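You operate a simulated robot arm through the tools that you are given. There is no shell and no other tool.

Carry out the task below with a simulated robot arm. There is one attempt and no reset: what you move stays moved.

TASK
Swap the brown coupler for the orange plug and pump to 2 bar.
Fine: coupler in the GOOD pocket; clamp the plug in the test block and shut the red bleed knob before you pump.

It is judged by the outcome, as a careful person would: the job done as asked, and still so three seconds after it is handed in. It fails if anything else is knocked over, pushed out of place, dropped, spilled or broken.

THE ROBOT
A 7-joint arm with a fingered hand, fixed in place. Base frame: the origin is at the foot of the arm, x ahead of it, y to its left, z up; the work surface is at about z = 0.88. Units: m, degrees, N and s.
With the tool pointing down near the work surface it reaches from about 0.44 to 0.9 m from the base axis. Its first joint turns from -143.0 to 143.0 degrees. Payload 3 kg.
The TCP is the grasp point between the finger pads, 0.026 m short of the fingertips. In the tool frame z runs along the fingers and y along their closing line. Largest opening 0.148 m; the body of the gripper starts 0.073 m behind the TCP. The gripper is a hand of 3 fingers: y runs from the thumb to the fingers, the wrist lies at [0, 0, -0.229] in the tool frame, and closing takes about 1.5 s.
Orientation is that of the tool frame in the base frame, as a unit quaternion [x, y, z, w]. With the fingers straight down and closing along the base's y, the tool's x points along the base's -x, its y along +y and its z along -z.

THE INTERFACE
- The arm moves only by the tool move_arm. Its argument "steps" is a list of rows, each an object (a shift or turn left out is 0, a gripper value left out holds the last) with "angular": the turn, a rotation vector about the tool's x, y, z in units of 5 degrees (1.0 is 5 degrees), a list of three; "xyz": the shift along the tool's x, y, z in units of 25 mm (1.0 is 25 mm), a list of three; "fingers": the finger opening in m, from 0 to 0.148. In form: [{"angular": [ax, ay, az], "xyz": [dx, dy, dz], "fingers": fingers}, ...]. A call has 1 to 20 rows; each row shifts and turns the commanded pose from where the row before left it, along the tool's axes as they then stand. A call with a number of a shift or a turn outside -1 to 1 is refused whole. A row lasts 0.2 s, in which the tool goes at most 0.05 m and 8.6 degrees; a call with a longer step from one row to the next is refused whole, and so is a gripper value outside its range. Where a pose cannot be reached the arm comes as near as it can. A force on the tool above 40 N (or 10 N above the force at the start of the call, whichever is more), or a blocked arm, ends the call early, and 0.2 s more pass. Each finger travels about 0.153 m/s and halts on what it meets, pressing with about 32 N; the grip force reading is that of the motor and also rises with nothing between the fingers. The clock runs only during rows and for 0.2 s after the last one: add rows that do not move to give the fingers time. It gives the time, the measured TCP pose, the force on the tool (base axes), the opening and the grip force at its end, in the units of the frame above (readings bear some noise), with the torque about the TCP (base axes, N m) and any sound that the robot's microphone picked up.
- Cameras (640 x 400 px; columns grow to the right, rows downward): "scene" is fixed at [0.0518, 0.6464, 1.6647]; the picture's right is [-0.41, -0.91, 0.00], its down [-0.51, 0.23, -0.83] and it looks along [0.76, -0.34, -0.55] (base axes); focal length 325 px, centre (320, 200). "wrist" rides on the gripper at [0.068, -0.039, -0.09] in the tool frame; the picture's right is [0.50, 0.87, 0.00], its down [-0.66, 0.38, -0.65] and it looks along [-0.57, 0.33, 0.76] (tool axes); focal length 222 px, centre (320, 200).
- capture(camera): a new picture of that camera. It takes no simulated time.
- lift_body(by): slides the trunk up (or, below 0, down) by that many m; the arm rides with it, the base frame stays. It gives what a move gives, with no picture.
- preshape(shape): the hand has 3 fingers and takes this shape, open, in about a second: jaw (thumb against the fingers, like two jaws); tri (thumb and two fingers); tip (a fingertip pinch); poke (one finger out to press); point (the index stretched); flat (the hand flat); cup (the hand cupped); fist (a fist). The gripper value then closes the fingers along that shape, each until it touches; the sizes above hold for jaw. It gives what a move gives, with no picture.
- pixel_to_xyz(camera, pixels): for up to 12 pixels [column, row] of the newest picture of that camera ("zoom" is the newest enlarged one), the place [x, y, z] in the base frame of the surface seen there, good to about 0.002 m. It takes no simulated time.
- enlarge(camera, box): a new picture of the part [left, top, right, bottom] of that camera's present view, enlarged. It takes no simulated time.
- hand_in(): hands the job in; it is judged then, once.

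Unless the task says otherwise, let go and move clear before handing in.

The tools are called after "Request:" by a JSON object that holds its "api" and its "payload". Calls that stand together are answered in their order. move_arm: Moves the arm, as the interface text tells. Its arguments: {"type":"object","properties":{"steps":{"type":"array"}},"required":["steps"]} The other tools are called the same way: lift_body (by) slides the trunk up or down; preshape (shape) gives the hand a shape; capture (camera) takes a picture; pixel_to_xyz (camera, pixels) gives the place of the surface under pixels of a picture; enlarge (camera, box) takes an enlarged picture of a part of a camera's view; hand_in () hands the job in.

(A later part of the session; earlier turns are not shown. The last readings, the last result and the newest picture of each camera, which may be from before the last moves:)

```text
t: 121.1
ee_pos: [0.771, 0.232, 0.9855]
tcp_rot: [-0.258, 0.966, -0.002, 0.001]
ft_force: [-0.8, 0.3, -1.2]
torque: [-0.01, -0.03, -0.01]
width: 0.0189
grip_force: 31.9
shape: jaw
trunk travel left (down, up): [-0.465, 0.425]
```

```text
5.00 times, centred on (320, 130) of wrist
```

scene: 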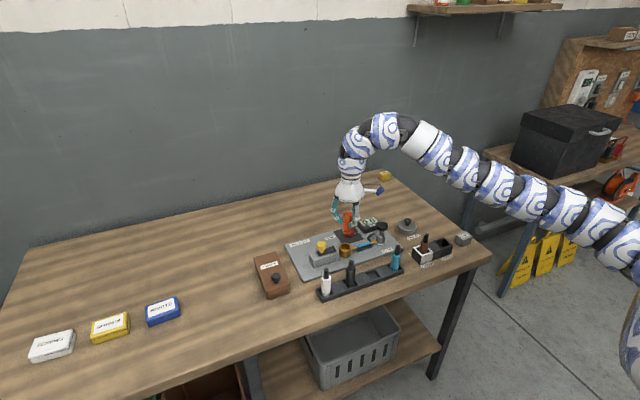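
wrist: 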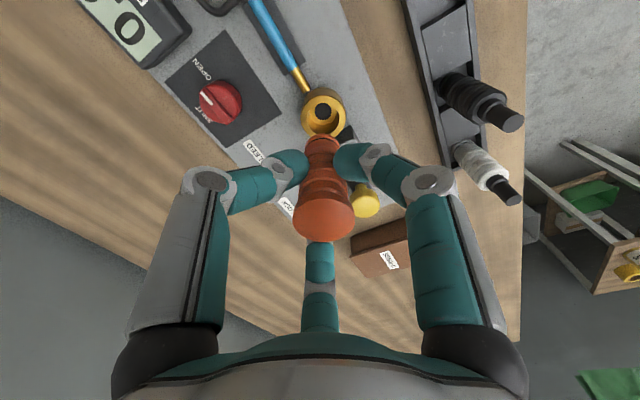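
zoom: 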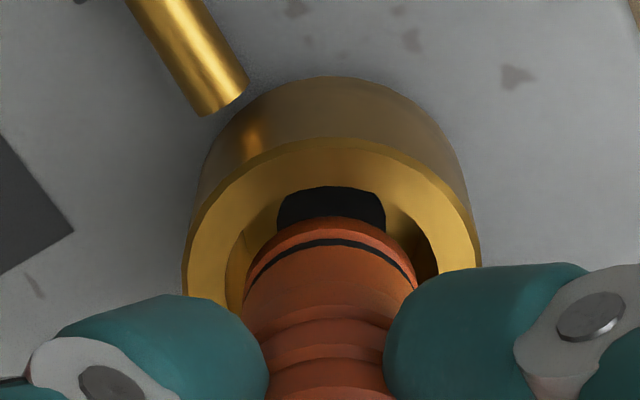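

The tip is at the bore mouth, centred within ~1 mm. Continuing down in 2.5 mm steps with a tiny correction.

Request:
{"api": "move_arm", "payload": {"steps": [{"xyz": [0.03, -0.03, 0.1]}, {"xyz": [0, 0, 0.1]}, {"xyz": [0, 0, 0.1]}, {}]}}

Request:
{"api": "enlarge", "payload": {"camera": "scene", "box": [330, 225, 360, 255]}}

```text
t: 122.1
ee_pos: [0.7717, 0.2322, 0.9782]
tcp_rot: [-0.259, 0.966, -0.002, 0.001]
ft_force: [0.2, 0.4, -1.2]
torque: [0.0, 0.05, -0.03]
width: 0.0189
grip_force: 32.1
shape: jaw
trunk travel left (down, up): [-0.465, 0.425]
```

```text
13.33 times, centred on (345, 240) of scene
```

zoom: 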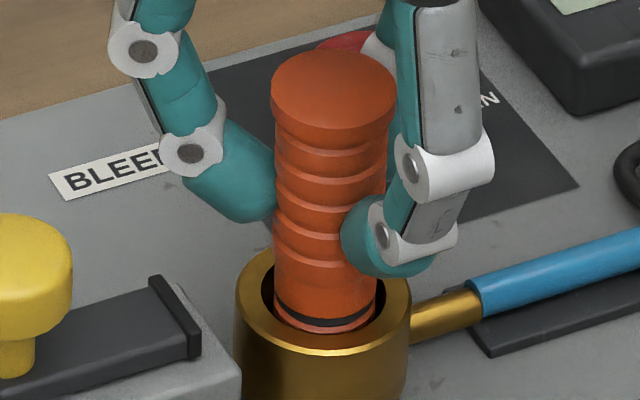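

Centred (324 vs 323) and entering freely. Continuing down until it seats.

Request:
{"api": "move_arm", "payload": {"steps": [{"xyz": [0, 0, 0.08]}, {"xyz": [0, 0, 0.08]}, {"xyz": [0, 0, 0.08]}, {}]}}

```text
t: 123.1
ee_pos: [0.7718, 0.233, 0.9718]
tcp_rot: [-0.258, 0.966, -0.001, 0.001]
ft_force: [0.0, -0.3, -0.5]
torque: [0.02, -0.02, 0.03]
width: 0.0187
grip_force: 31.7
shape: jaw
trunk travel left (down, up): [-0.465, 0.425]
```

Request:
{"api": "move_arm", "payload": {"steps": [{"xyz": [0, 0, 0.08]}, {"xyz": [0, 0, 0.08]}, {}]}}

Request:
{"api": "enlarge", "payload": {"camera": "scene", "box": [330, 225, 360, 255]}}

```text
t: 123.9
ee_pos: [0.7702, 0.2317, 0.969]
tcp_rot: [-0.258, 0.966, -0.001, 0.002]
ft_force: [-0.2, 0.3, -1.1]
torque: [0.02, 0.01, -0.01]
width: 0.0186
grip_force: 32.3
shape: jaw
trunk travel left (down, up): [-0.465, 0.425]
```

```text
13.33 times, centred on (345, 240) of scene
```

zoom: 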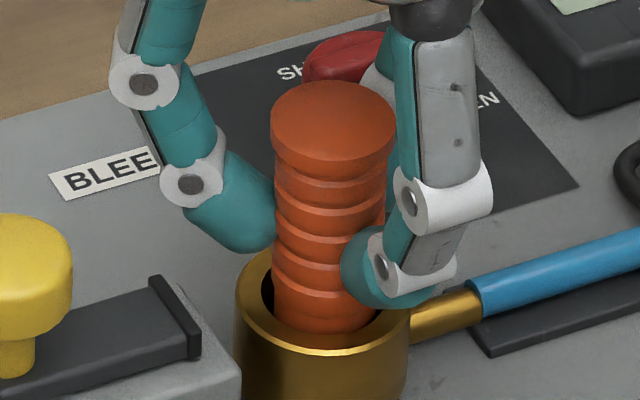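

No contact yet at z=0.969; the O-ring is inside the collar now. Two more small steps.

Request:
{"api": "move_arm", "payload": {"steps": [{"xyz": [0, 0, 0.06]}, {"xyz": [0, 0, 0.06]}, {}]}}

```text
t: 124.7
ee_pos: [0.7701, 0.231, 0.9666]
tcp_rot: [-0.258, 0.966, -0.003, 0.002]
ft_force: [0.8, -1.8, 14.4]
torque: [0.02, 0.0, -0.01]
width: 0.0194
grip_force: 31.8
shape: jaw
trunk travel left (down, up): [-0.465, 0.425]
```

Contact at 14 N. One gentle extra millimetre will tell seating from O-ring friction.

Request:
{"api": "move_arm", "payload": {"steps": [{"xyz": [0, 0, 0.06]}, {}]}}

Request:
{"api": "enlarge", "payload": {"camera": "scene", "box": [330, 225, 360, 255]}}

```text
t: 125.3
ee_pos: [0.7704, 0.2321, 0.9657]
tcp_rot: [-0.258, 0.966, -0.001, 0.004]
ft_force: [3.2, -1.8, 27.7]
torque: [0.01, -0.11, 0.0]
width: 0.0198
grip_force: 31.9
shape: jaw
trunk travel left (down, up): [-0.465, 0.425]
```

```text
13.33 times, centred on (345, 240) of scene
```

zoom: 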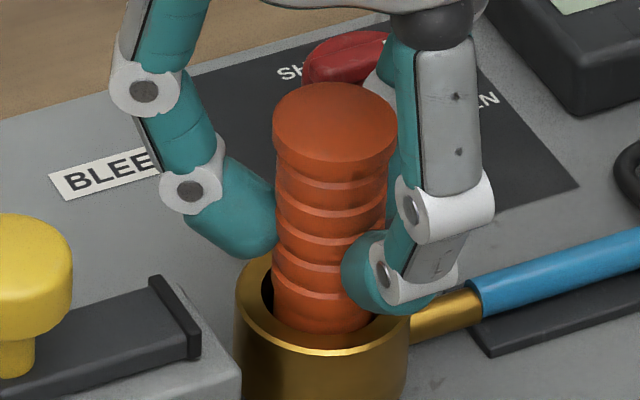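

Stiff resistance (27.7 N) means it's seated. I'll release gently and rise.

Request:
{"api": "move_arm", "payload": {"steps": [{"fingers": 0.03}, {"fingers": 0.04}, {"fingers": 0.05}, {}, {"xyz": [0, 0, -0.4]}, {"xyz": [0, 0, -0.8]}, {"xyz": [0, 0, -0.8]}, {}]}}

Request:
{"api": "enlarge", "payload": {"camera": "scene", "box": [310, 210, 390, 265]}}

Request:
{"api": "capture", "payload": {"camera": "wrist"}}

```text
t: 127.1
ee_pos: [0.7698, 0.2319, 1.0127]
tcp_rot: [-0.259, 0.966, -0.002, 0.002]
ft_force: [-0.4, 0.5, 0.5]
torque: [-0.02, 0.0, 0.03]
width: 0.0496
grip_force: 0.0
shape: jaw
trunk travel left (down, up): [-0.465, 0.425]
```

```text
7.27 times, centred on (350, 238) of scene
```

zoom: 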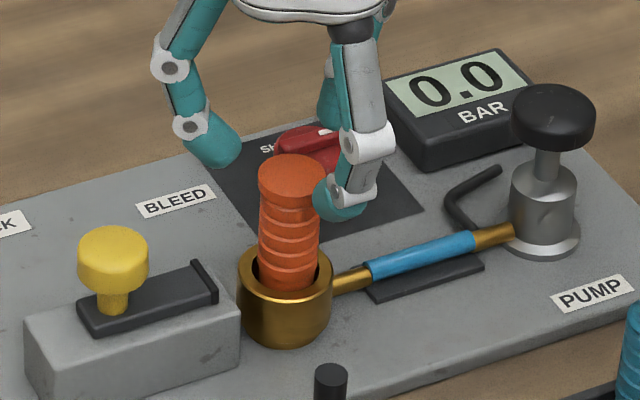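

```text
taken
```

wrist: 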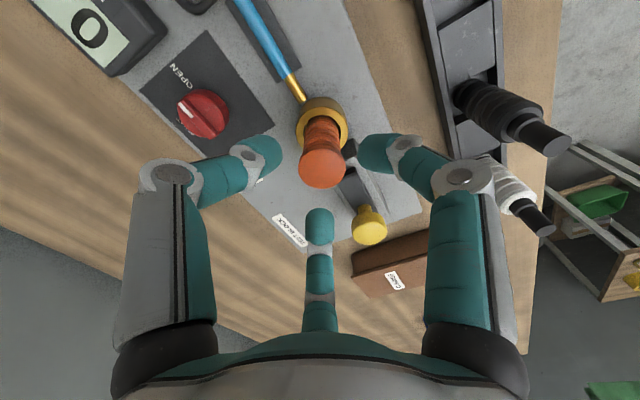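

The plug stands seated in the block. Now to clamp: I'll raise the trunk 6 cm (lifting the hand), move over the yellow knob at (0.770, 0.321), and turn to yaw +60.

Request:
{"api": "lift_body", "payload": {"by": 0.06}}

Request:
{"api": "move_arm", "payload": {"steps": [{"xyz": [-0.445, 0.77, 0], "fingers": 0.08}, {"xyz": [-0.445, 0.77, 0]}, {"xyz": [-0.445, 0.77, 0]}, {"xyz": [-0.445, 0.77, 0]}, {"angular": [0, 0, -1]}, {"angular": [0, 0, -1]}, {"angular": [0, 0, -1]}, {"angular": [0, 0, -1]}, {"angular": [0, 0, -1]}, {"angular": [0, 0, -1]}, {}]}}

Request:
{"api": "capture", "payload": {"camera": "wrist"}}

Request:
{"api": "enlarge", "payload": {"camera": "scene", "box": [310, 215, 390, 265]}}

Request:
{"api": "pixel_to_xyz", "payload": {"camera": "zoom", "pixels": [[90, 225], [90, 235], [90, 260], [90, 245], [210, 270], [285, 165], [285, 180], [282, 220], [282, 260]]}}

```text
t: 128.1
ee_pos: [0.7711, 0.2316, 1.0745]
tcp_rot: [-0.259, 0.966, -0.002, 0.002]
ft_force: [0.4, 0.6, 0.1]
torque: [0.04, 0.01, -0.02]
width: 0.0497
grip_force: 0.1
shape: jaw
trunk travel left (down, up): [-0.525, 0.365]
```

```text
t: 130.5
ee_pos: [0.7703, 0.321, 1.0748]
tcp_rot: [-0.5, 0.866, -0.001, 0.001]
ft_force: [0.5, 0.0, -0.3]
torque: [-0.01, 0.01, -0.01]
width: 0.0797
grip_force: 0.0
shape: jaw
trunk travel left (down, up): [-0.525, 0.365]
```

```text
taken
```

wrist: 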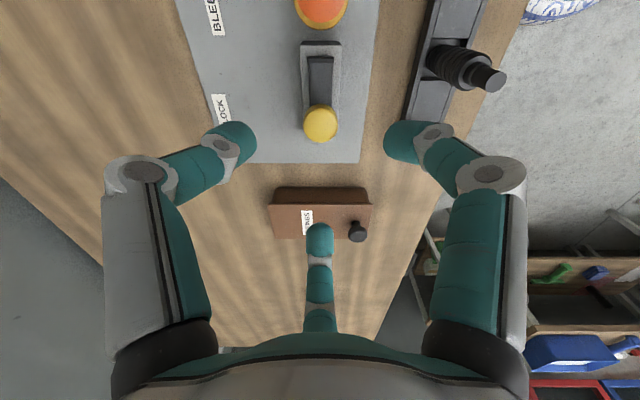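

```text
8.00 times, centred on (350, 240) of scene
```

zoom: 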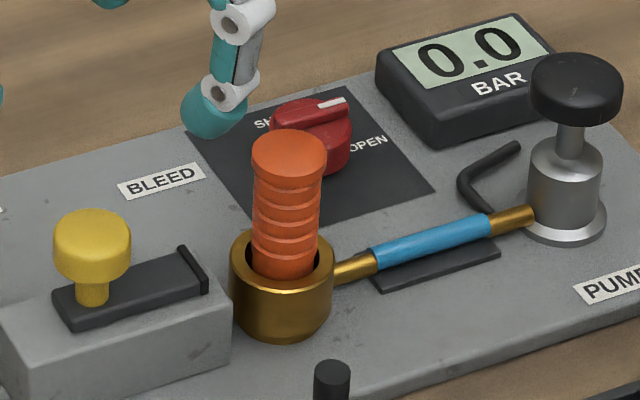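

```text
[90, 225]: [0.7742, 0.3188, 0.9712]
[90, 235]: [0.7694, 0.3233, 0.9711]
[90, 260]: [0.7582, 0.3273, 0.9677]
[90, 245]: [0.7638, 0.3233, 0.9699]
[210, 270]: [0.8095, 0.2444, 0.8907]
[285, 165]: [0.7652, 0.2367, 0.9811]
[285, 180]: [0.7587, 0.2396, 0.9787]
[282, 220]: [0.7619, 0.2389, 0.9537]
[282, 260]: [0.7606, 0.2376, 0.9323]
```

The knob (pixel (322,122) in the wrist view) is under the hand. Descending to z≈0.979 and gripping the cap as before.

Request:
{"api": "move_arm", "payload": {"steps": [{"xyz": [0, 0, 1]}, {"xyz": [0, 0, 1]}, {"xyz": [0, 0, 1]}, {"xyz": [0, 0, 0.82]}, {}, {"fingers": 0.05}, {}, {"fingers": 0.034}, {}, {"fingers": 0.024}, {}, {}]}}

Request:
{"api": "capture", "payload": {"camera": "wrist"}}

Request:
{"api": "enlarge", "payload": {"camera": "scene", "box": [310, 215, 390, 265]}}

```text
t: 133.1
ee_pos: [0.7706, 0.3199, 0.9763]
tcp_rot: [-0.5, 0.866, -0.001, 0.0]
ft_force: [-0.6, -0.6, -4.2]
torque: [0.04, 0.0, -0.08]
width: 0.0246
grip_force: 32.0
shape: jaw
trunk travel left (down, up): [-0.525, 0.365]
```

```text
taken
```

wrist: 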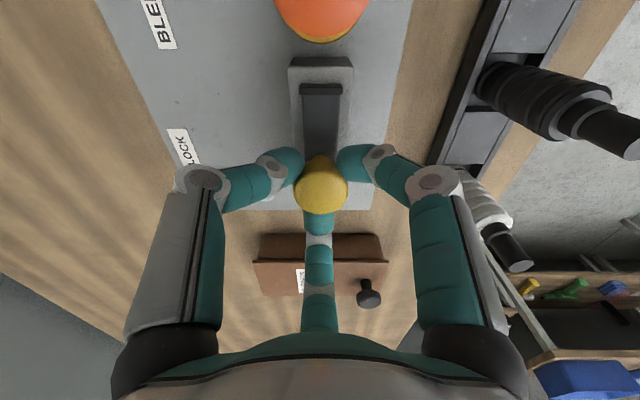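

```text
8.00 times, centred on (350, 240) of scene
```

zoom: 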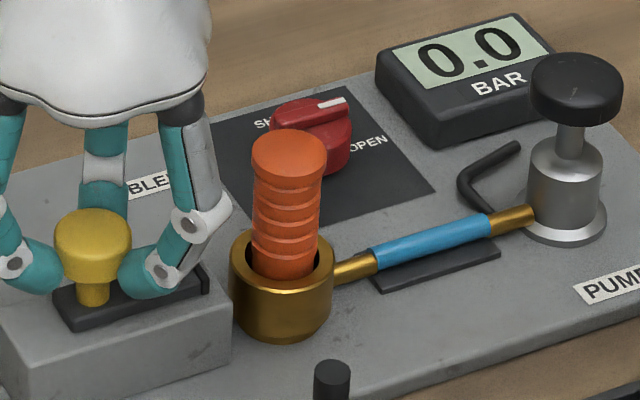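

The cap is gripped. I'll push −y 20 mm, then continue in smaller steps till it bears on the plug.

Request:
{"api": "move_arm", "payload": {"steps": [{"xyz": [0.173, -0.1, 0]}, {"xyz": [0.173, -0.1, 0]}, {"xyz": [0.173, -0.1, 0]}, {"xyz": [0.173, -0.1, 0]}, {}]}}

Request:
{"api": "enlarge", "payload": {"camera": "scene", "box": [310, 215, 390, 265]}}

```text
t: 134.3
ee_pos: [0.7699, 0.3006, 0.9775]
tcp_rot: [-0.5, 0.866, -0.003, -0.001]
ft_force: [-2.8, -1.3, -7.2]
torque: [0.05, 0.03, -0.06]
width: 0.0245
grip_force: 31.8
shape: jaw
trunk travel left (down, up): [-0.525, 0.365]
```

```text
8.00 times, centred on (350, 240) of scene
```

zoom: 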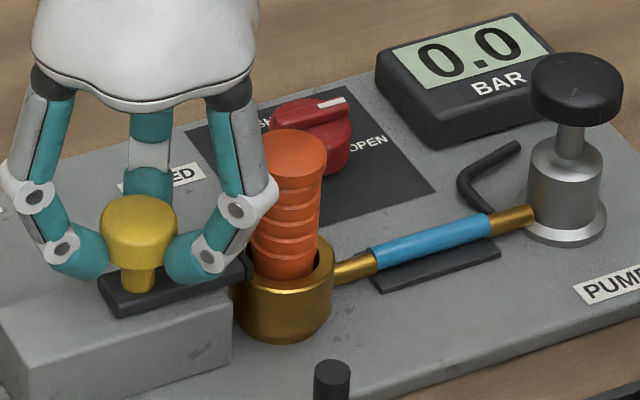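

Knob at y≈0.300, with 5 mm left to its original clamped place. Small steps now.

Request:
{"api": "move_arm", "payload": {"steps": [{"xyz": [0.087, -0.05, 0]}, {"xyz": [0.087, -0.05, 0]}, {}]}}

Request:
{"api": "enlarge", "payload": {"camera": "scene", "box": [310, 215, 390, 265]}}

```text
t: 135.1
ee_pos: [0.7708, 0.2966, 0.9767]
tcp_rot: [-0.498, 0.867, -0.001, 0.0]
ft_force: [-2.6, 0.3, -10.0]
torque: [0.04, 0.02, -0.09]
width: 0.0243
grip_force: 32.2
shape: jaw
trunk travel left (down, up): [-0.525, 0.365]
```

```text
8.00 times, centred on (350, 240) of scene
```

zoom: 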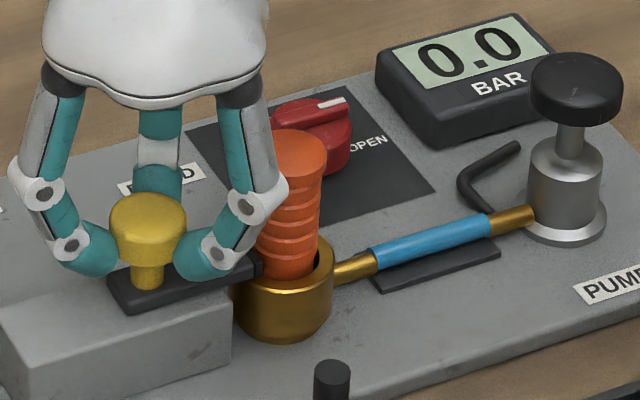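

Request:
{"api": "move_arm", "payload": {"steps": [{"xyz": [0.07, -0.04, 0]}, {}]}}

Request:
{"api": "move_arm", "payload": {"steps": [{"xyz": [0.07, -0.04, 0]}, {}]}}

Request:
{"api": "enlarge", "payload": {"camera": "scene", "box": [310, 215, 390, 265]}}

```text
t: 135.7
ee_pos: [0.7698, 0.2948, 0.9781]
tcp_rot: [-0.5, 0.866, -0.002, 0.0]
ft_force: [-1.1, 9.0, -11.5]
torque: [0.19, 0.01, 0.01]
width: 0.0242
grip_force: 32.7
shape: jaw
trunk travel left (down, up): [-0.525, 0.365]
```

```text
t: 136.3
ee_pos: [0.7716, 0.2939, 0.9771]
tcp_rot: [-0.5, 0.866, -0.001, 0.0]
ft_force: [0.5, 17.6, -10.2]
torque: [0.42, -0.02, 0.09]
width: 0.0238
grip_force: 31.9
shape: jaw
trunk travel left (down, up): [-0.525, 0.365]
```

```text
8.00 times, centred on (350, 240) of scene
```

zoom: 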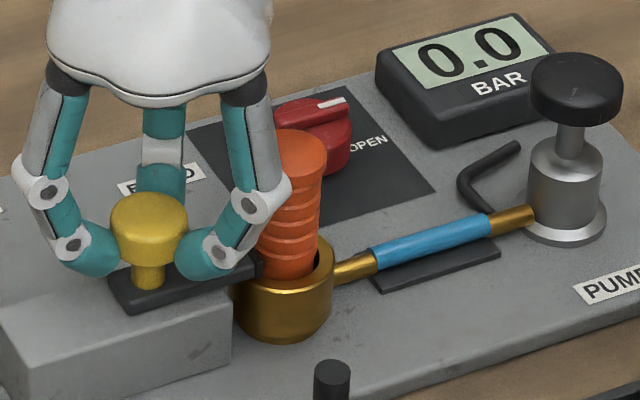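

Resistance rises to 17.6 N at y≈0.294, the original clamped position, so it's home. Releasing and lifting off.

Request:
{"api": "move_arm", "payload": {"steps": [{"fingers": 0.04}, {}, {"fingers": 0.08}, {}, {"xyz": [0, 0, -0.6]}, {"xyz": [0, 0, -1]}, {"xyz": [0, 0, -1]}, {"xyz": [0, 0, -1]}, {}]}}

Request:
{"api": "enlarge", "payload": {"camera": "scene", "box": [310, 215, 390, 265]}}

Request:
{"api": "pixel_to_xyz", "payload": {"camera": "zoom", "pixels": [[148, 205], [148, 215], [148, 240], [240, 260], [285, 160], [285, 220]]}}

Request:
{"api": "capture", "payload": {"camera": "wrist"}}

```text
t: 138.3
ee_pos: [0.7696, 0.2923, 1.0689]
tcp_rot: [-0.499, 0.867, -0.001, 0.001]
ft_force: [-0.3, 0.5, -0.3]
torque: [-0.02, 0.0, 0.02]
width: 0.0795
grip_force: 0.1
shape: jaw
trunk travel left (down, up): [-0.525, 0.365]
```

```text
8.00 times, centred on (350, 240) of scene
```

zoom: 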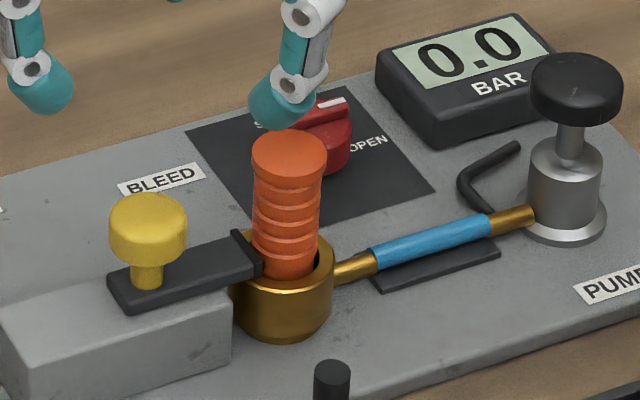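

```text
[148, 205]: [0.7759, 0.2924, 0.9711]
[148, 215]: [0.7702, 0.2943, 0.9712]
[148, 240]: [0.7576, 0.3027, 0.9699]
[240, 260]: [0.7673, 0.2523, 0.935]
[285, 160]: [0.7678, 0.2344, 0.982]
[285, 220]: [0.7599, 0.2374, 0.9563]
```

```text
taken
```

wrist: 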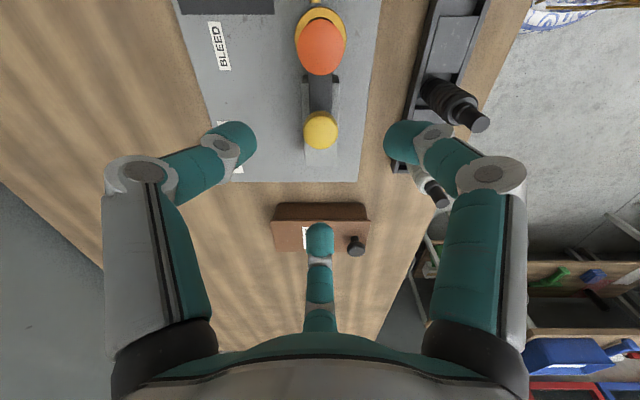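

The clamp bar is back exactly at its original closed spot against the plug. Next is the bleed knob: I'll move over (0.852, 0.172) and set yaw ≈37.5° so no finger points at the gauge.

Request:
{"api": "move_arm", "payload": {"steps": [{"xyz": [0.42, -0.877, 0]}, {"xyz": [0.42, -0.877, 0]}, {"xyz": [0.42, -0.877, 0]}, {"xyz": [0.42, -0.877, 0]}, {"xyz": [0.42, -0.877, 0]}, {"xyz": [0.42, -0.877, 0]}, {"angular": [0, 0, 0.9]}, {"angular": [0, 0, 0.9]}, {"angular": [0, 0, 0.9]}, {"angular": [0, 0, 0.9]}, {"angular": [0, 0, 0.9]}, {}]}}

Request:
{"api": "capture", "payload": {"camera": "wrist"}}

Request:
{"api": "enlarge", "payload": {"camera": "scene", "box": [320, 200, 400, 260]}}

Request:
{"api": "pixel_to_xyz", "payload": {"camera": "zoom", "pixels": [[320, 110], [340, 130], [360, 150], [375, 165], [330, 150], [375, 185]]}}

```text
t: 140.9
ee_pos: [0.8526, 0.1708, 1.07]
tcp_rot: [-0.321, 0.947, -0.001, 0.001]
ft_force: [-0.8, -0.1, 0.2]
torque: [0.03, -0.03, 0.02]
width: 0.0796
grip_force: 0.1
shape: jaw
trunk travel left (down, up): [-0.525, 0.365]
```

```text
taken
```

wrist: 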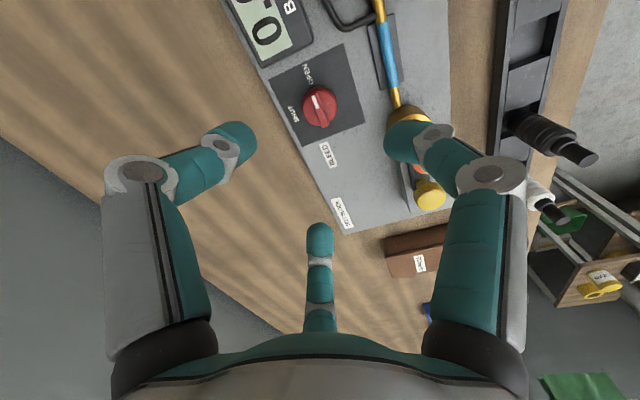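

```text
6.67 times, centred on (360, 230) of scene
```

zoom: 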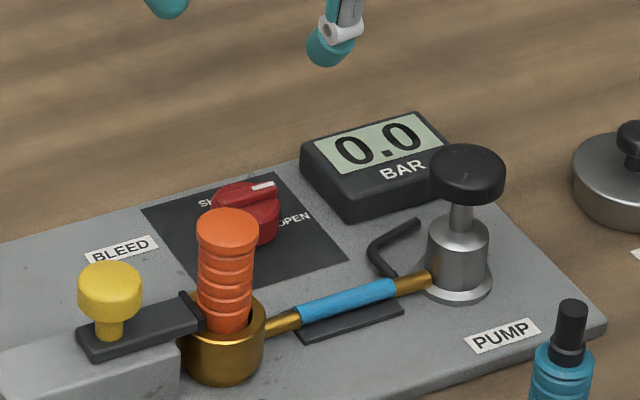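

```text
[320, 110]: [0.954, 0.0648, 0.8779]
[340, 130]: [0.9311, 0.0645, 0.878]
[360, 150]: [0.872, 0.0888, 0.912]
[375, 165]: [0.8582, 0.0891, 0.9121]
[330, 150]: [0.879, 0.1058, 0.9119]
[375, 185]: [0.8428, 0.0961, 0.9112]
```

Request:
{"api": "pixel_to_xyz", "payload": {"camera": "zoom", "pixels": [[308, 155], [325, 178], [342, 198], [304, 165], [330, 195], [346, 212], [255, 185], [240, 190], [225, 195], [250, 230], [268, 215], [230, 205]]}}

Request:
{"api": "enlarge", "payload": {"camera": "wrist", "box": [270, 50, 370, 150]}}

Request:
{"api": "pixel_to_xyz", "payload": {"camera": "zoom", "pixels": [[320, 200], [310, 170], [330, 230], [290, 210], [350, 210], [320, 260], [200, 60]]}}

```text
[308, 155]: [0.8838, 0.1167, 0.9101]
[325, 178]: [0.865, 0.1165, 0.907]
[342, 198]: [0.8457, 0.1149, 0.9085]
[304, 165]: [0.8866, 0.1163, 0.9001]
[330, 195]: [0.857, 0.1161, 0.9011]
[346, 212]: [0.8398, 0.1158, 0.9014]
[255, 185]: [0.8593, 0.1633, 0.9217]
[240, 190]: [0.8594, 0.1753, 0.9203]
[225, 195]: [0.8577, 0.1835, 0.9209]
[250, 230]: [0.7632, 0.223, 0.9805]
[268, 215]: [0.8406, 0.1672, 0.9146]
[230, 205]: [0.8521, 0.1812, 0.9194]
```

```text
4.00 times, centred on (320, 100) of wrist
```

zoom: 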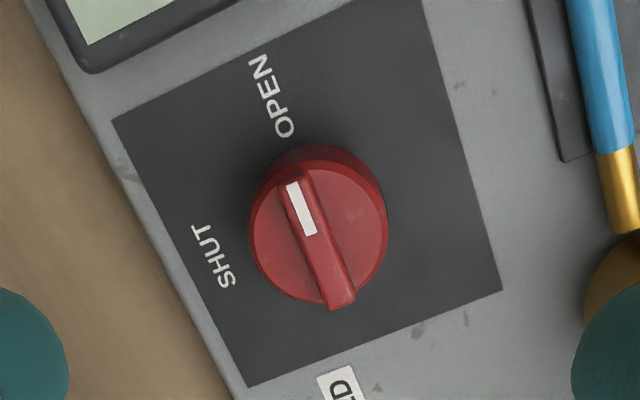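

```text
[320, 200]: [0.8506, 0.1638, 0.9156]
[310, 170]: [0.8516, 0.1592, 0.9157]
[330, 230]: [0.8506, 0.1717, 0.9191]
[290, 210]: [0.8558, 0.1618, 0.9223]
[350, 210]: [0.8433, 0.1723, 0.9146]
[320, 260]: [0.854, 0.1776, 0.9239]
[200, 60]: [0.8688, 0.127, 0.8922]
```

The labels are clear now: mark at OPEN, SHUT 90° counter-clockwise; gauge edge at y≈0.116 leaves room. The knob is on the hand's axis. I'll set yaw to 0°, opening 0.052, and descend to z≈0.97 first.

Request:
{"api": "move_arm", "payload": {"steps": [{"angular": [0, 0, 0.94], "fingers": 0.052}, {"angular": [0, 0, 0.94]}, {"angular": [0, 0, 0.94]}, {"angular": [0, 0, 0.94]}, {"angular": [0, 0, 0.94]}, {"angular": [0, 0, 0.94]}, {"angular": [0, 0, 0.94]}, {"angular": [0, 0, 0.92]}, {"xyz": [0, 0, 1]}, {"xyz": [0, 0, 1]}, {"xyz": [0, 0, 1]}, {"xyz": [0, 0, 1]}, {}]}}

Request:
{"api": "capture", "payload": {"camera": "wrist"}}

Request:
{"api": "enlarge", "payload": {"camera": "scene", "box": [320, 180, 400, 260]}}

```text
t: 143.7
ee_pos: [0.8535, 0.1719, 0.9674]
tcp_rot: [0.001, 1.0, -0.001, 0.002]
ft_force: [-0.3, 0.3, -0.6]
torque: [-0.03, 0.02, 0.01]
width: 0.0521
grip_force: 0.1
shape: jaw
trunk travel left (down, up): [-0.525, 0.365]
```

```text
taken
```

wrist: 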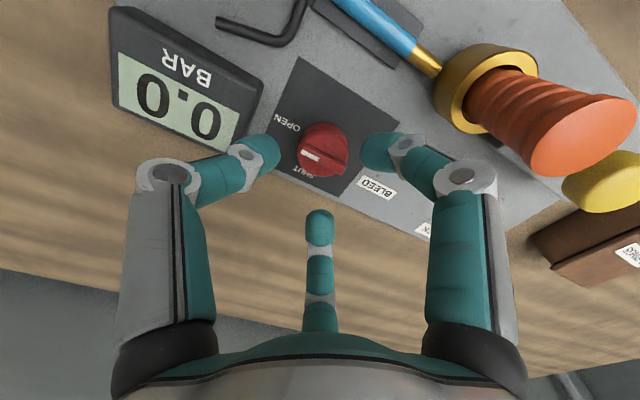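

```text
5.00 times, centred on (360, 220) of scene
```

zoom: 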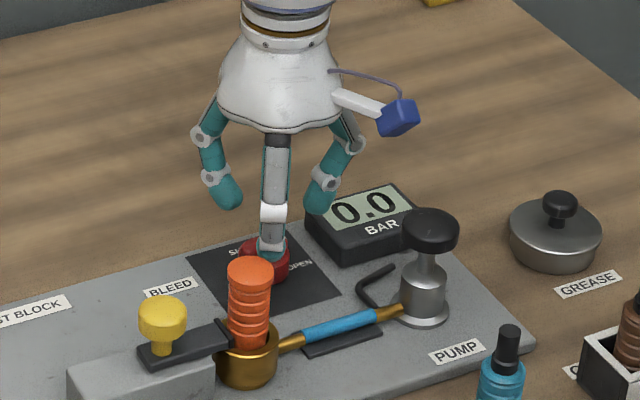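

The knob (pixel (322,150)) is centred between the fingers. Descending to z≈0.924 and closing on the knob's body.

Request:
{"api": "move_arm", "payload": {"steps": [{"xyz": [0, 0, 0.8]}, {"xyz": [0, 0, 0.6]}, {"xyz": [0, 0, 0.34]}, {}]}}

Request:
{"api": "capture", "payload": {"camera": "wrist"}}

Request:
{"api": "enlarge", "payload": {"camera": "scene", "box": [320, 190, 390, 260]}}

```text
t: 144.7
ee_pos: [0.8526, 0.1707, 0.9247]
tcp_rot: [0.001, 1.0, -0.001, 0.001]
ft_force: [-0.2, -0.3, -0.5]
torque: [0.0, -0.02, -0.02]
width: 0.0524
grip_force: 0.1
shape: jaw
trunk travel left (down, up): [-0.525, 0.365]
```

```text
taken
```

wrist: 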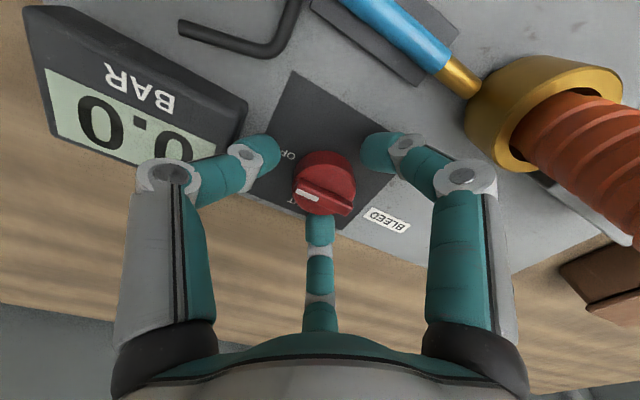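

```text
5.71 times, centred on (355, 225) of scene
```

zoom: 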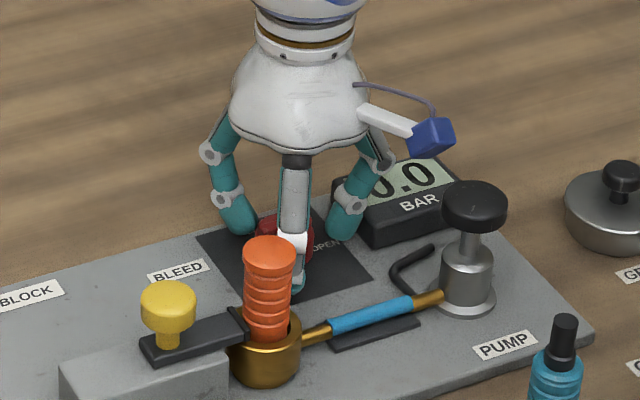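

Request:
{"api": "enlarge", "payload": {"camera": "wrist", "box": [270, 130, 380, 230]}}

Request:
{"api": "pixel_to_xyz", "payload": {"camera": "zoom", "pixels": [[250, 270], [300, 290], [350, 310], [390, 325], [350, 120], [430, 230], [300, 330], [350, 220], [270, 220], [410, 260]]}}

```text
4.00 times, centred on (325, 180) of wrist
```

zoom: 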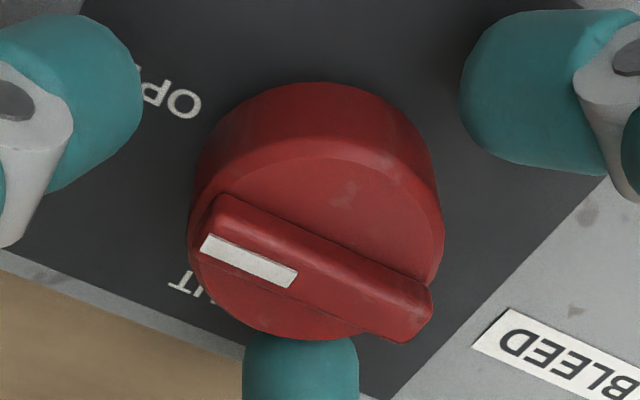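

```text
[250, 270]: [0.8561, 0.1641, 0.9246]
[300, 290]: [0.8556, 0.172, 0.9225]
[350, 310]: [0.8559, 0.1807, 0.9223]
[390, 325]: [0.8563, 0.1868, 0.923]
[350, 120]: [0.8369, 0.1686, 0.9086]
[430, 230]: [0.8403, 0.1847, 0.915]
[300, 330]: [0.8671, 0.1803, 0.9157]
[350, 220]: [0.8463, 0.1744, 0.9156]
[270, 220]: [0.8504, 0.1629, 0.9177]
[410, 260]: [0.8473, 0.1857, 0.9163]
```

The knob's top-face centre is within ~2 mm of the axis. I'll nudge +y 1.5 mm and close on it.

Request:
{"api": "move_arm", "payload": {"steps": [{"xyz": [0.03, 0.06, 0]}, {"fingers": 0.042}, {}, {"fingers": 0.034}, {}, {"fingers": 0.024}, {}, {}]}}

Request:
{"api": "enlarge", "payload": {"camera": "wrist", "box": [250, 120, 400, 240]}}

```text
t: 146.5
ee_pos: [0.8522, 0.1726, 0.9241]
tcp_rot: [0.001, 1.0, -0.003, 0.002]
ft_force: [-1.0, 0.3, -2.4]
torque: [0.01, 0.0, 0.01]
width: 0.0289
grip_force: 31.6
shape: jaw
trunk travel left (down, up): [-0.525, 0.365]
```

```text
3.33 times, centred on (325, 180) of wrist
```

zoom: 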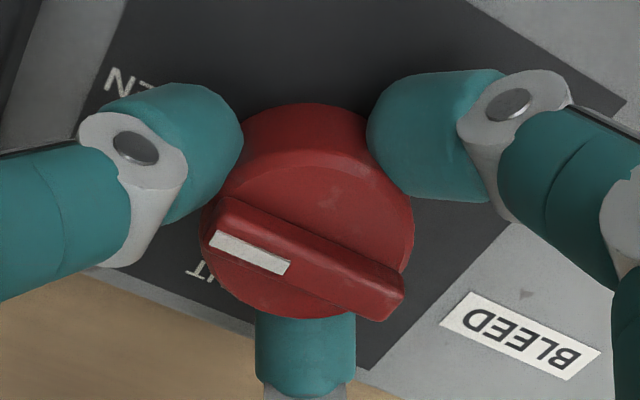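

The knob is gripped by all three fingers (31.6 N). Turning 45° counter-clockwise (tool z −) first.

Request:
{"api": "move_arm", "payload": {"steps": [{"angular": [0, 0, -1]}, {"angular": [0, 0, -1]}, {"angular": [0, 0, -1]}, {"angular": [0, 0, -1]}, {"angular": [0, 0, -1]}, {"angular": [0, 0, -1]}, {"angular": [0, 0, -1]}, {"angular": [0, 0, -1]}, {"angular": [0, 0, -1]}, {}]}}

Request:
{"api": "enlarge", "payload": {"camera": "wrist", "box": [250, 120, 400, 240]}}

Request:
{"api": "enlarge", "payload": {"camera": "scene", "box": [320, 190, 390, 260]}}

```text
t: 148.7
ee_pos: [0.8528, 0.1706, 0.9254]
tcp_rot: [-0.382, 0.924, -0.002, 0.001]
ft_force: [9.9, -4.3, -2.1]
torque: [-0.06, -0.3, -0.03]
width: 0.0292
grip_force: 32.0
shape: jaw
trunk travel left (down, up): [-0.525, 0.365]
```

```text
3.33 times, centred on (325, 180) of wrist
```

zoom: 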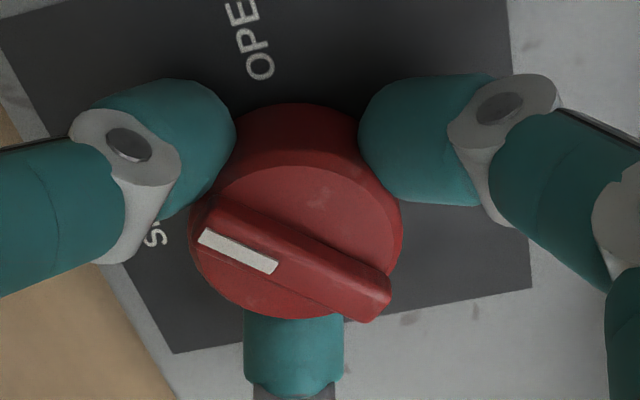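

```text
5.71 times, centred on (355, 225) of scene
```

zoom: 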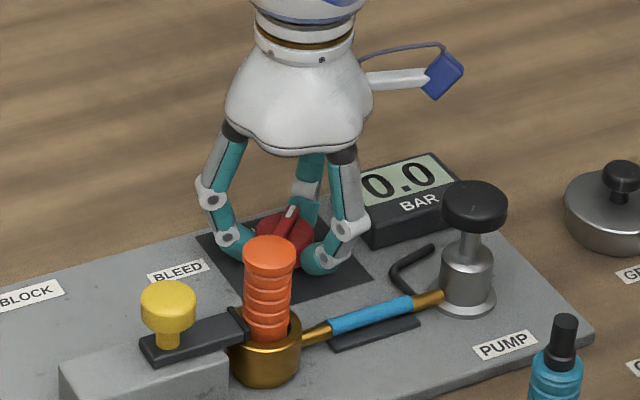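

The knob turns with the hand; a mild side force of 10 N suggests a slight off-centre, which I'll relieve by 1 mm. Turning the remaining 45°.

Request:
{"api": "move_arm", "payload": {"steps": [{"xyz": [-0.02, -0.03, 0]}, {"angular": [0, 0, -1]}, {"angular": [0, 0, -1]}, {"angular": [0, 0, -1]}, {"angular": [0, 0, -1]}, {"angular": [0, 0, -1]}, {"angular": [0, 0, -1]}, {"angular": [0, 0, -1]}, {"angular": [0, 0, -1]}, {"angular": [0, 0, -1]}, {}]}}

Request:
{"api": "enlarge", "payload": {"camera": "wrist", "box": [250, 120, 400, 240]}}

Request:
{"api": "enlarge", "payload": {"camera": "scene", "box": [320, 190, 390, 260]}}

```text
t: 151.1
ee_pos: [0.8538, 0.172, 0.9235]
tcp_rot: [0.707, -0.707, 0.002, -0.001]
ft_force: [15.4, -2.9, 2.3]
torque: [-0.01, -0.43, -0.11]
width: 0.0294
grip_force: 32.1
shape: jaw
trunk travel left (down, up): [-0.525, 0.365]
```

```text
3.33 times, centred on (325, 180) of wrist
```

zoom: 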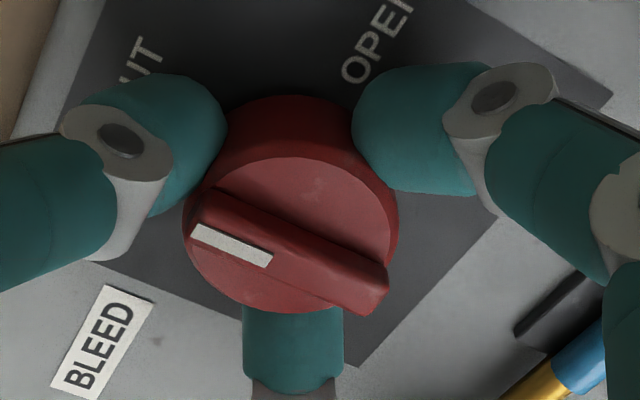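

```text
5.71 times, centred on (355, 225) of scene
```

zoom: 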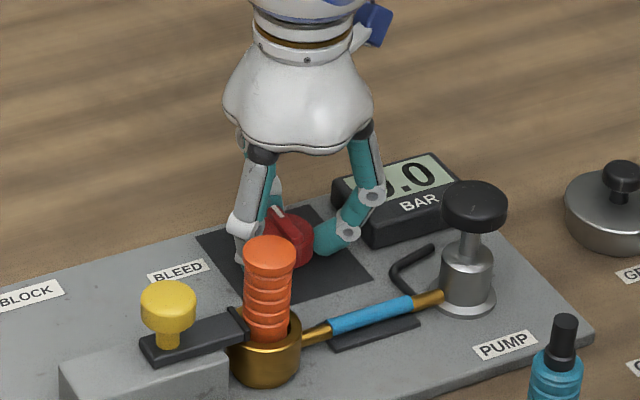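

The knob has turned with the hand about 90°. I'll open just enough to release, rise, and check the mark against SHUT.

Request:
{"api": "move_arm", "payload": {"steps": [{"fingers": 0.036}, {}, {"fingers": 0.054}, {}, {"xyz": [0, 0, -0.6]}, {"xyz": [0, 0, -1]}, {"xyz": [0, 0, -1]}, {"xyz": [0, 0, -1]}, {}]}}

Request:
{"api": "capture", "payload": {"camera": "wrist"}}

Request:
{"api": "enlarge", "payload": {"camera": "scene", "box": [330, 215, 400, 255]}}

```text
t: 153.1
ee_pos: [0.8503, 0.1731, 1.0156]
tcp_rot: [-0.707, 0.708, -0.003, 0.0]
ft_force: [0.2, 0.1, -0.1]
torque: [-0.02, 0.01, -0.01]
width: 0.054
grip_force: 0.1
shape: jaw
trunk travel left (down, up): [-0.525, 0.365]
```

```text
taken
```

wrist: 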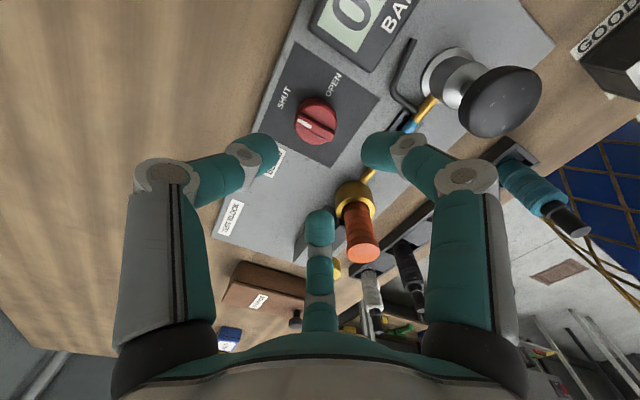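

```text
9.14 times, centred on (365, 235) of scene
```

zoom: 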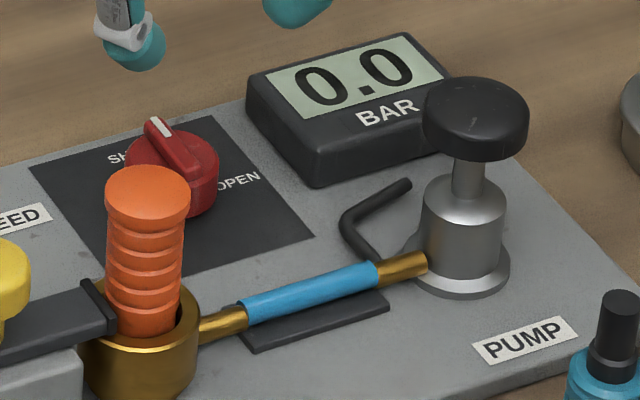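

The mark now points toward SHUT in the scene view. I'll zoom in to verify the angle.

Request:
{"api": "enlarge", "payload": {"camera": "wrist", "box": [270, 60, 370, 160]}}

Request:
{"api": "pixel_to_xyz", "payload": {"camera": "zoom", "pixels": [[265, 235], [255, 225], [330, 270], [370, 290], [290, 245], [350, 280]]}}

Request:
{"api": "enlarge", "payload": {"camera": "scene", "box": [335, 220, 365, 245]}}

```text
4.00 times, centred on (320, 110) of wrist
```

zoom: 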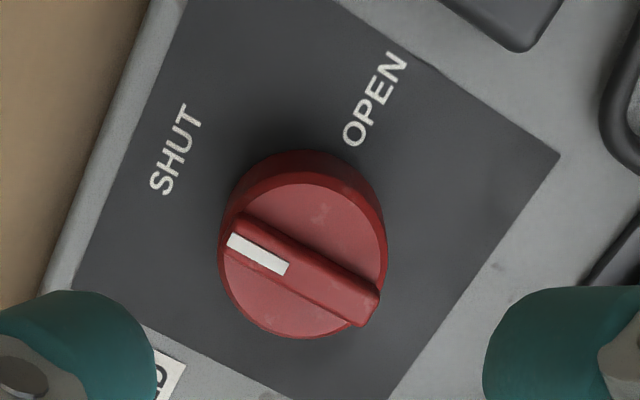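

```text
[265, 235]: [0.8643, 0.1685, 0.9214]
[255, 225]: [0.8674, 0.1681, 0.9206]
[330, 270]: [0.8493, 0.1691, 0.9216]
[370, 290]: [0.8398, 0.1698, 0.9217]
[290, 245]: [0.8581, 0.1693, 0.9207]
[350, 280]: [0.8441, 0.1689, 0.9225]
```

```text
16.00 times, centred on (350, 232) of scene
```

zoom: 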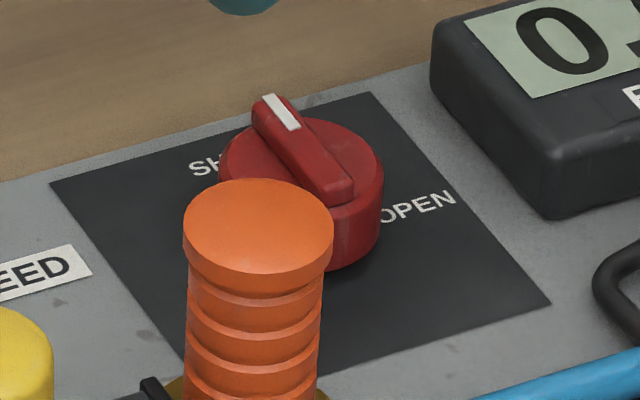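

The bar now lies along x (y≈0.169 throughout) with the mark toward SHUT, about 87° turned and parallel to the panel edge. Next, the pump: I'll raise the trunk, rotate the hand back to yaw 0, and close the fingers.

Request:
{"api": "lift_body", "payload": {"by": 0.18}}

Request:
{"api": "move_arm", "payload": {"steps": [{"angular": [0, 0, 1], "fingers": 0.0}, {"angular": [0, 0, 1]}, {"angular": [0, 0, 1]}, {"angular": [0, 0, 1]}, {"angular": [0, 0, 1]}, {"angular": [0, 0, 1]}, {"angular": [0, 0, 1]}, {"angular": [0, 0, 1]}, {"angular": [0, 0, 1]}, {"angular": [0, 0, 1]}, {"angular": [0, 0, 1]}, {"angular": [0, 0, 1]}, {"angular": [0, 0, 1]}, {"angular": [0, 0, 1]}, {"angular": [0, 0, 1]}, {"angular": [0, 0, 1]}, {"angular": [0, 0, 1]}, {"angular": [0, 0, 1]}, {}]}}

Request:
{"api": "capture", "payload": {"camera": "wrist"}}

Request:
{"api": "capture", "payload": {"camera": "scene"}}

```text
t: 155.1
ee_pos: [0.853, 0.1734, 1.1951]
tcp_rot: [-0.706, 0.708, -0.002, 0.0]
ft_force: [-0.7, 0.7, -0.4]
torque: [-0.01, 0.01, 0.0]
width: 0.0536
grip_force: 0.0
shape: jaw
trunk travel left (down, up): [-0.705, 0.185]
```

```text
t: 159.1
ee_pos: [0.8527, 0.1734, 1.1948]
tcp_rot: [0.0, 1.0, -0.002, 0.002]
ft_force: [0.1, -0.3, -0.3]
torque: [0.0, -0.01, -0.02]
width: 0.0
grip_force: 32.0
shape: jaw
trunk travel left (down, up): [-0.705, 0.185]
```

```text
taken
```

wrist: 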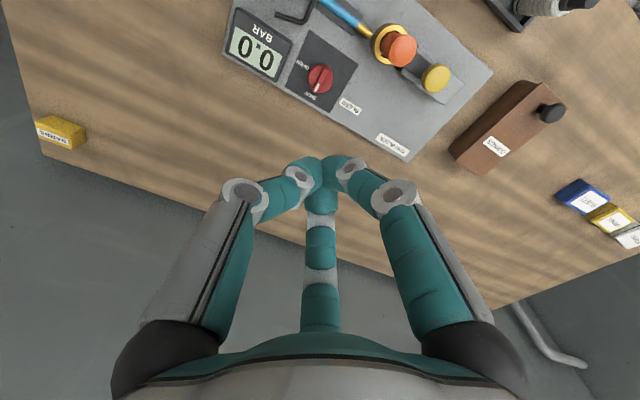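

```text
taken
```

scene: 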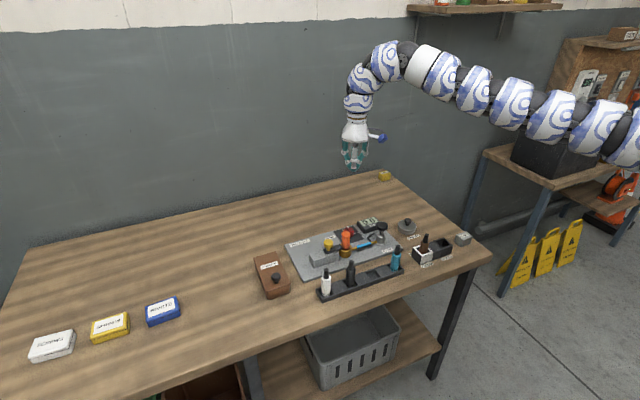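

Fingers are closed into a bunch. I'll descend a bit and move over the pump head (0.774, 0.088) at z≈1.055 (tips ≈1.03, head top 0.973).

Request:
{"api": "move_arm", "payload": {"steps": [{"xyz": [0, 0, 1]}, {"xyz": [0, 0, 1]}, {"xyz": [0, 0, 1]}, {"xyz": [0, 0, 1]}, {"xyz": [0.787, -0.854, 0.4]}, {"xyz": [0.787, -0.854, 0.4]}, {"xyz": [0.787, -0.854, 0.4]}, {"xyz": [0.787, -0.854, 0.4]}, {}]}}

Request:
{"api": "capture", "payload": {"camera": "wrist"}}

Request:
{"api": "enlarge", "payload": {"camera": "scene", "box": [340, 190, 420, 260]}}

```text
t: 161.1
ee_pos: [0.7745, 0.0855, 1.0529]
tcp_rot: [0.003, 1.0, 0.0, -0.003]
ft_force: [1.4, -1.6, 1.9]
torque: [0.14, 0.18, 0.01]
width: 0.0003
grip_force: 31.9
shape: jaw
trunk travel left (down, up): [-0.705, 0.185]
```

```text
taken
```

wrist: 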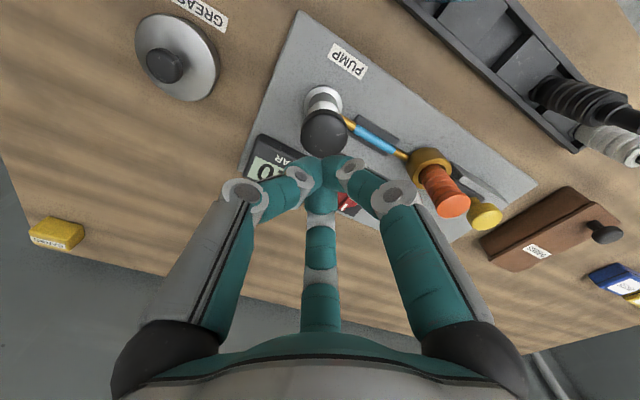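

```text
5.71 times, centred on (380, 225) of scene
```

zoom: 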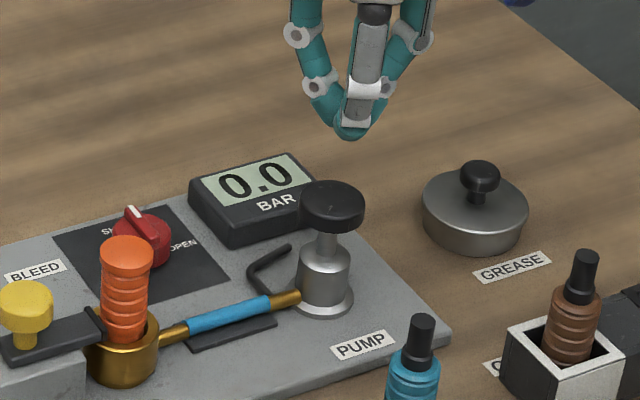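

The pump head (pixel (325,133)) is a few mm toward +y. I'll correct by 3 mm and lower to just above the head.

Request:
{"api": "move_arm", "payload": {"steps": [{"xyz": [0.03, 0.12, 0.5]}, {"xyz": [0, 0, 0.7]}, {"xyz": [0, 0, 0.4]}, {}]}}

Request:
{"api": "enlarge", "payload": {"camera": "scene", "box": [340, 200, 420, 260]}}

Request:
{"api": "capture", "payload": {"camera": "wrist"}}

```text
t: 162.1
ee_pos: [0.7717, 0.0896, 1.0153]
tcp_rot: [0.001, 1.0, -0.001, 0.002]
ft_force: [0.4, -0.3, -0.3]
torque: [0.0, 0.01, 0.0]
width: 0.0
grip_force: 32.4
shape: jaw
trunk travel left (down, up): [-0.705, 0.185]
```

```text
6.67 times, centred on (380, 230) of scene
```

zoom: 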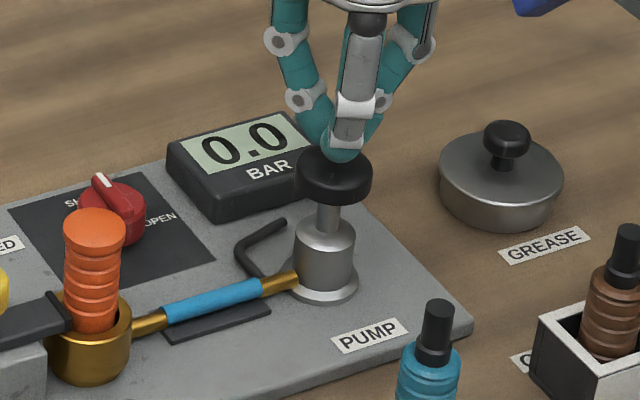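

```text
taken
```

wrist: 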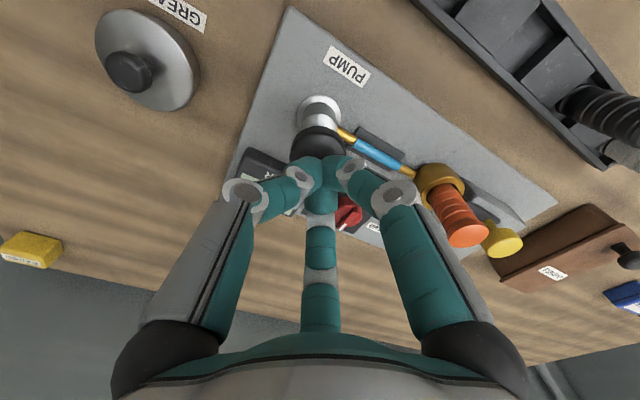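

The finger bunch is just above the pump head. Pressing down slowly ~22 mm, watching force and gauge.

Request:
{"api": "move_arm", "payload": {"steps": [{"xyz": [0, 0, 0.15]}, {"xyz": [0, 0, 0.15]}, {"xyz": [0, 0, 0.15]}, {"xyz": [0, 0, 0.15]}, {"xyz": [0, 0, 0.15]}, {"xyz": [0, 0, 0.15]}, {}]}}

Request:
{"api": "enlarge", "payload": {"camera": "scene", "box": [340, 200, 420, 260]}}

```text
t: 163.7
ee_pos: [0.772, 0.0904, 0.9929]
tcp_rot: [0.001, 1.0, -0.001, 0.001]
ft_force: [1.0, -0.5, 3.8]
torque: [0.02, -0.02, -0.02]
width: 0.0
grip_force: 32.5
shape: jaw
trunk travel left (down, up): [-0.705, 0.185]
```

```text
6.67 times, centred on (380, 230) of scene
```

zoom: 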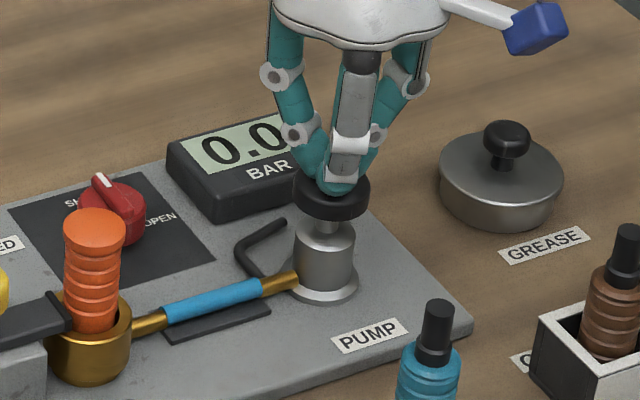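

The pump head is moving down with 3.8 N; the gauge is partly hidden by a finger. Continuing the stroke in small steps.

Request:
{"api": "move_arm", "payload": {"steps": [{"xyz": [0, 0, 0.12]}, {"xyz": [0, 0, 0.12]}, {"xyz": [0, 0, 0.12]}, {}]}}

Request:
{"api": "enlarge", "payload": {"camera": "scene", "box": [340, 200, 420, 260]}}

Request:
{"api": "enlarge", "payload": {"camera": "wrist", "box": [190, 100, 340, 220]}}

```text
t: 164.7
ee_pos: [0.7726, 0.0896, 0.9828]
tcp_rot: [0.0, 1.0, -0.001, 0.001]
ft_force: [1.3, 0.5, 6.7]
torque: [0.01, 0.01, 0.0]
width: 0.0
grip_force: 32.3
shape: jaw
trunk travel left (down, up): [-0.705, 0.185]
```

```text
6.67 times, centred on (380, 230) of scene
```

zoom: 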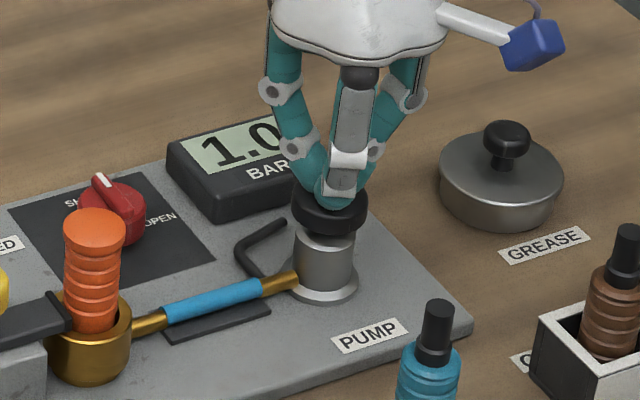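

```text
3.33 times, centred on (265, 160) of wrist
```

zoom: 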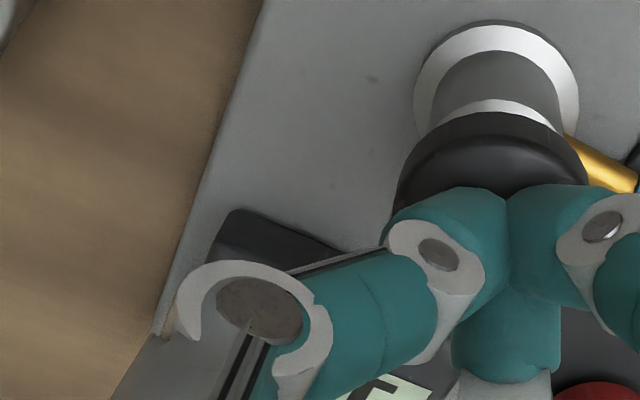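

The gauge now reads 1.0, so one full stroke gives 1 bar and the bleed holds. I'll let the plunger return and check the reading.

Request:
{"api": "move_arm", "payload": {"steps": [{"xyz": [0, 0, -0.4]}, {"xyz": [0, 0, -0.5]}, {"xyz": [0, 0, -0.6]}, {}]}}

Request:
{"api": "enlarge", "payload": {"camera": "scene", "box": [340, 200, 420, 260]}}

```text
t: 165.7
ee_pos: [0.7736, 0.0911, 1.0197]
tcp_rot: [0.001, 1.0, -0.001, 0.002]
ft_force: [0.5, -0.4, -0.5]
torque: [0.02, 0.0, -0.03]
width: 0.0
grip_force: 31.7
shape: jaw
trunk travel left (down, up): [-0.705, 0.185]
```

```text
6.67 times, centred on (380, 230) of scene
```

zoom: 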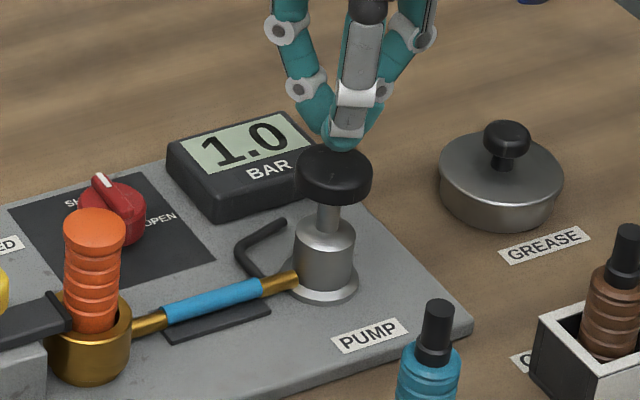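

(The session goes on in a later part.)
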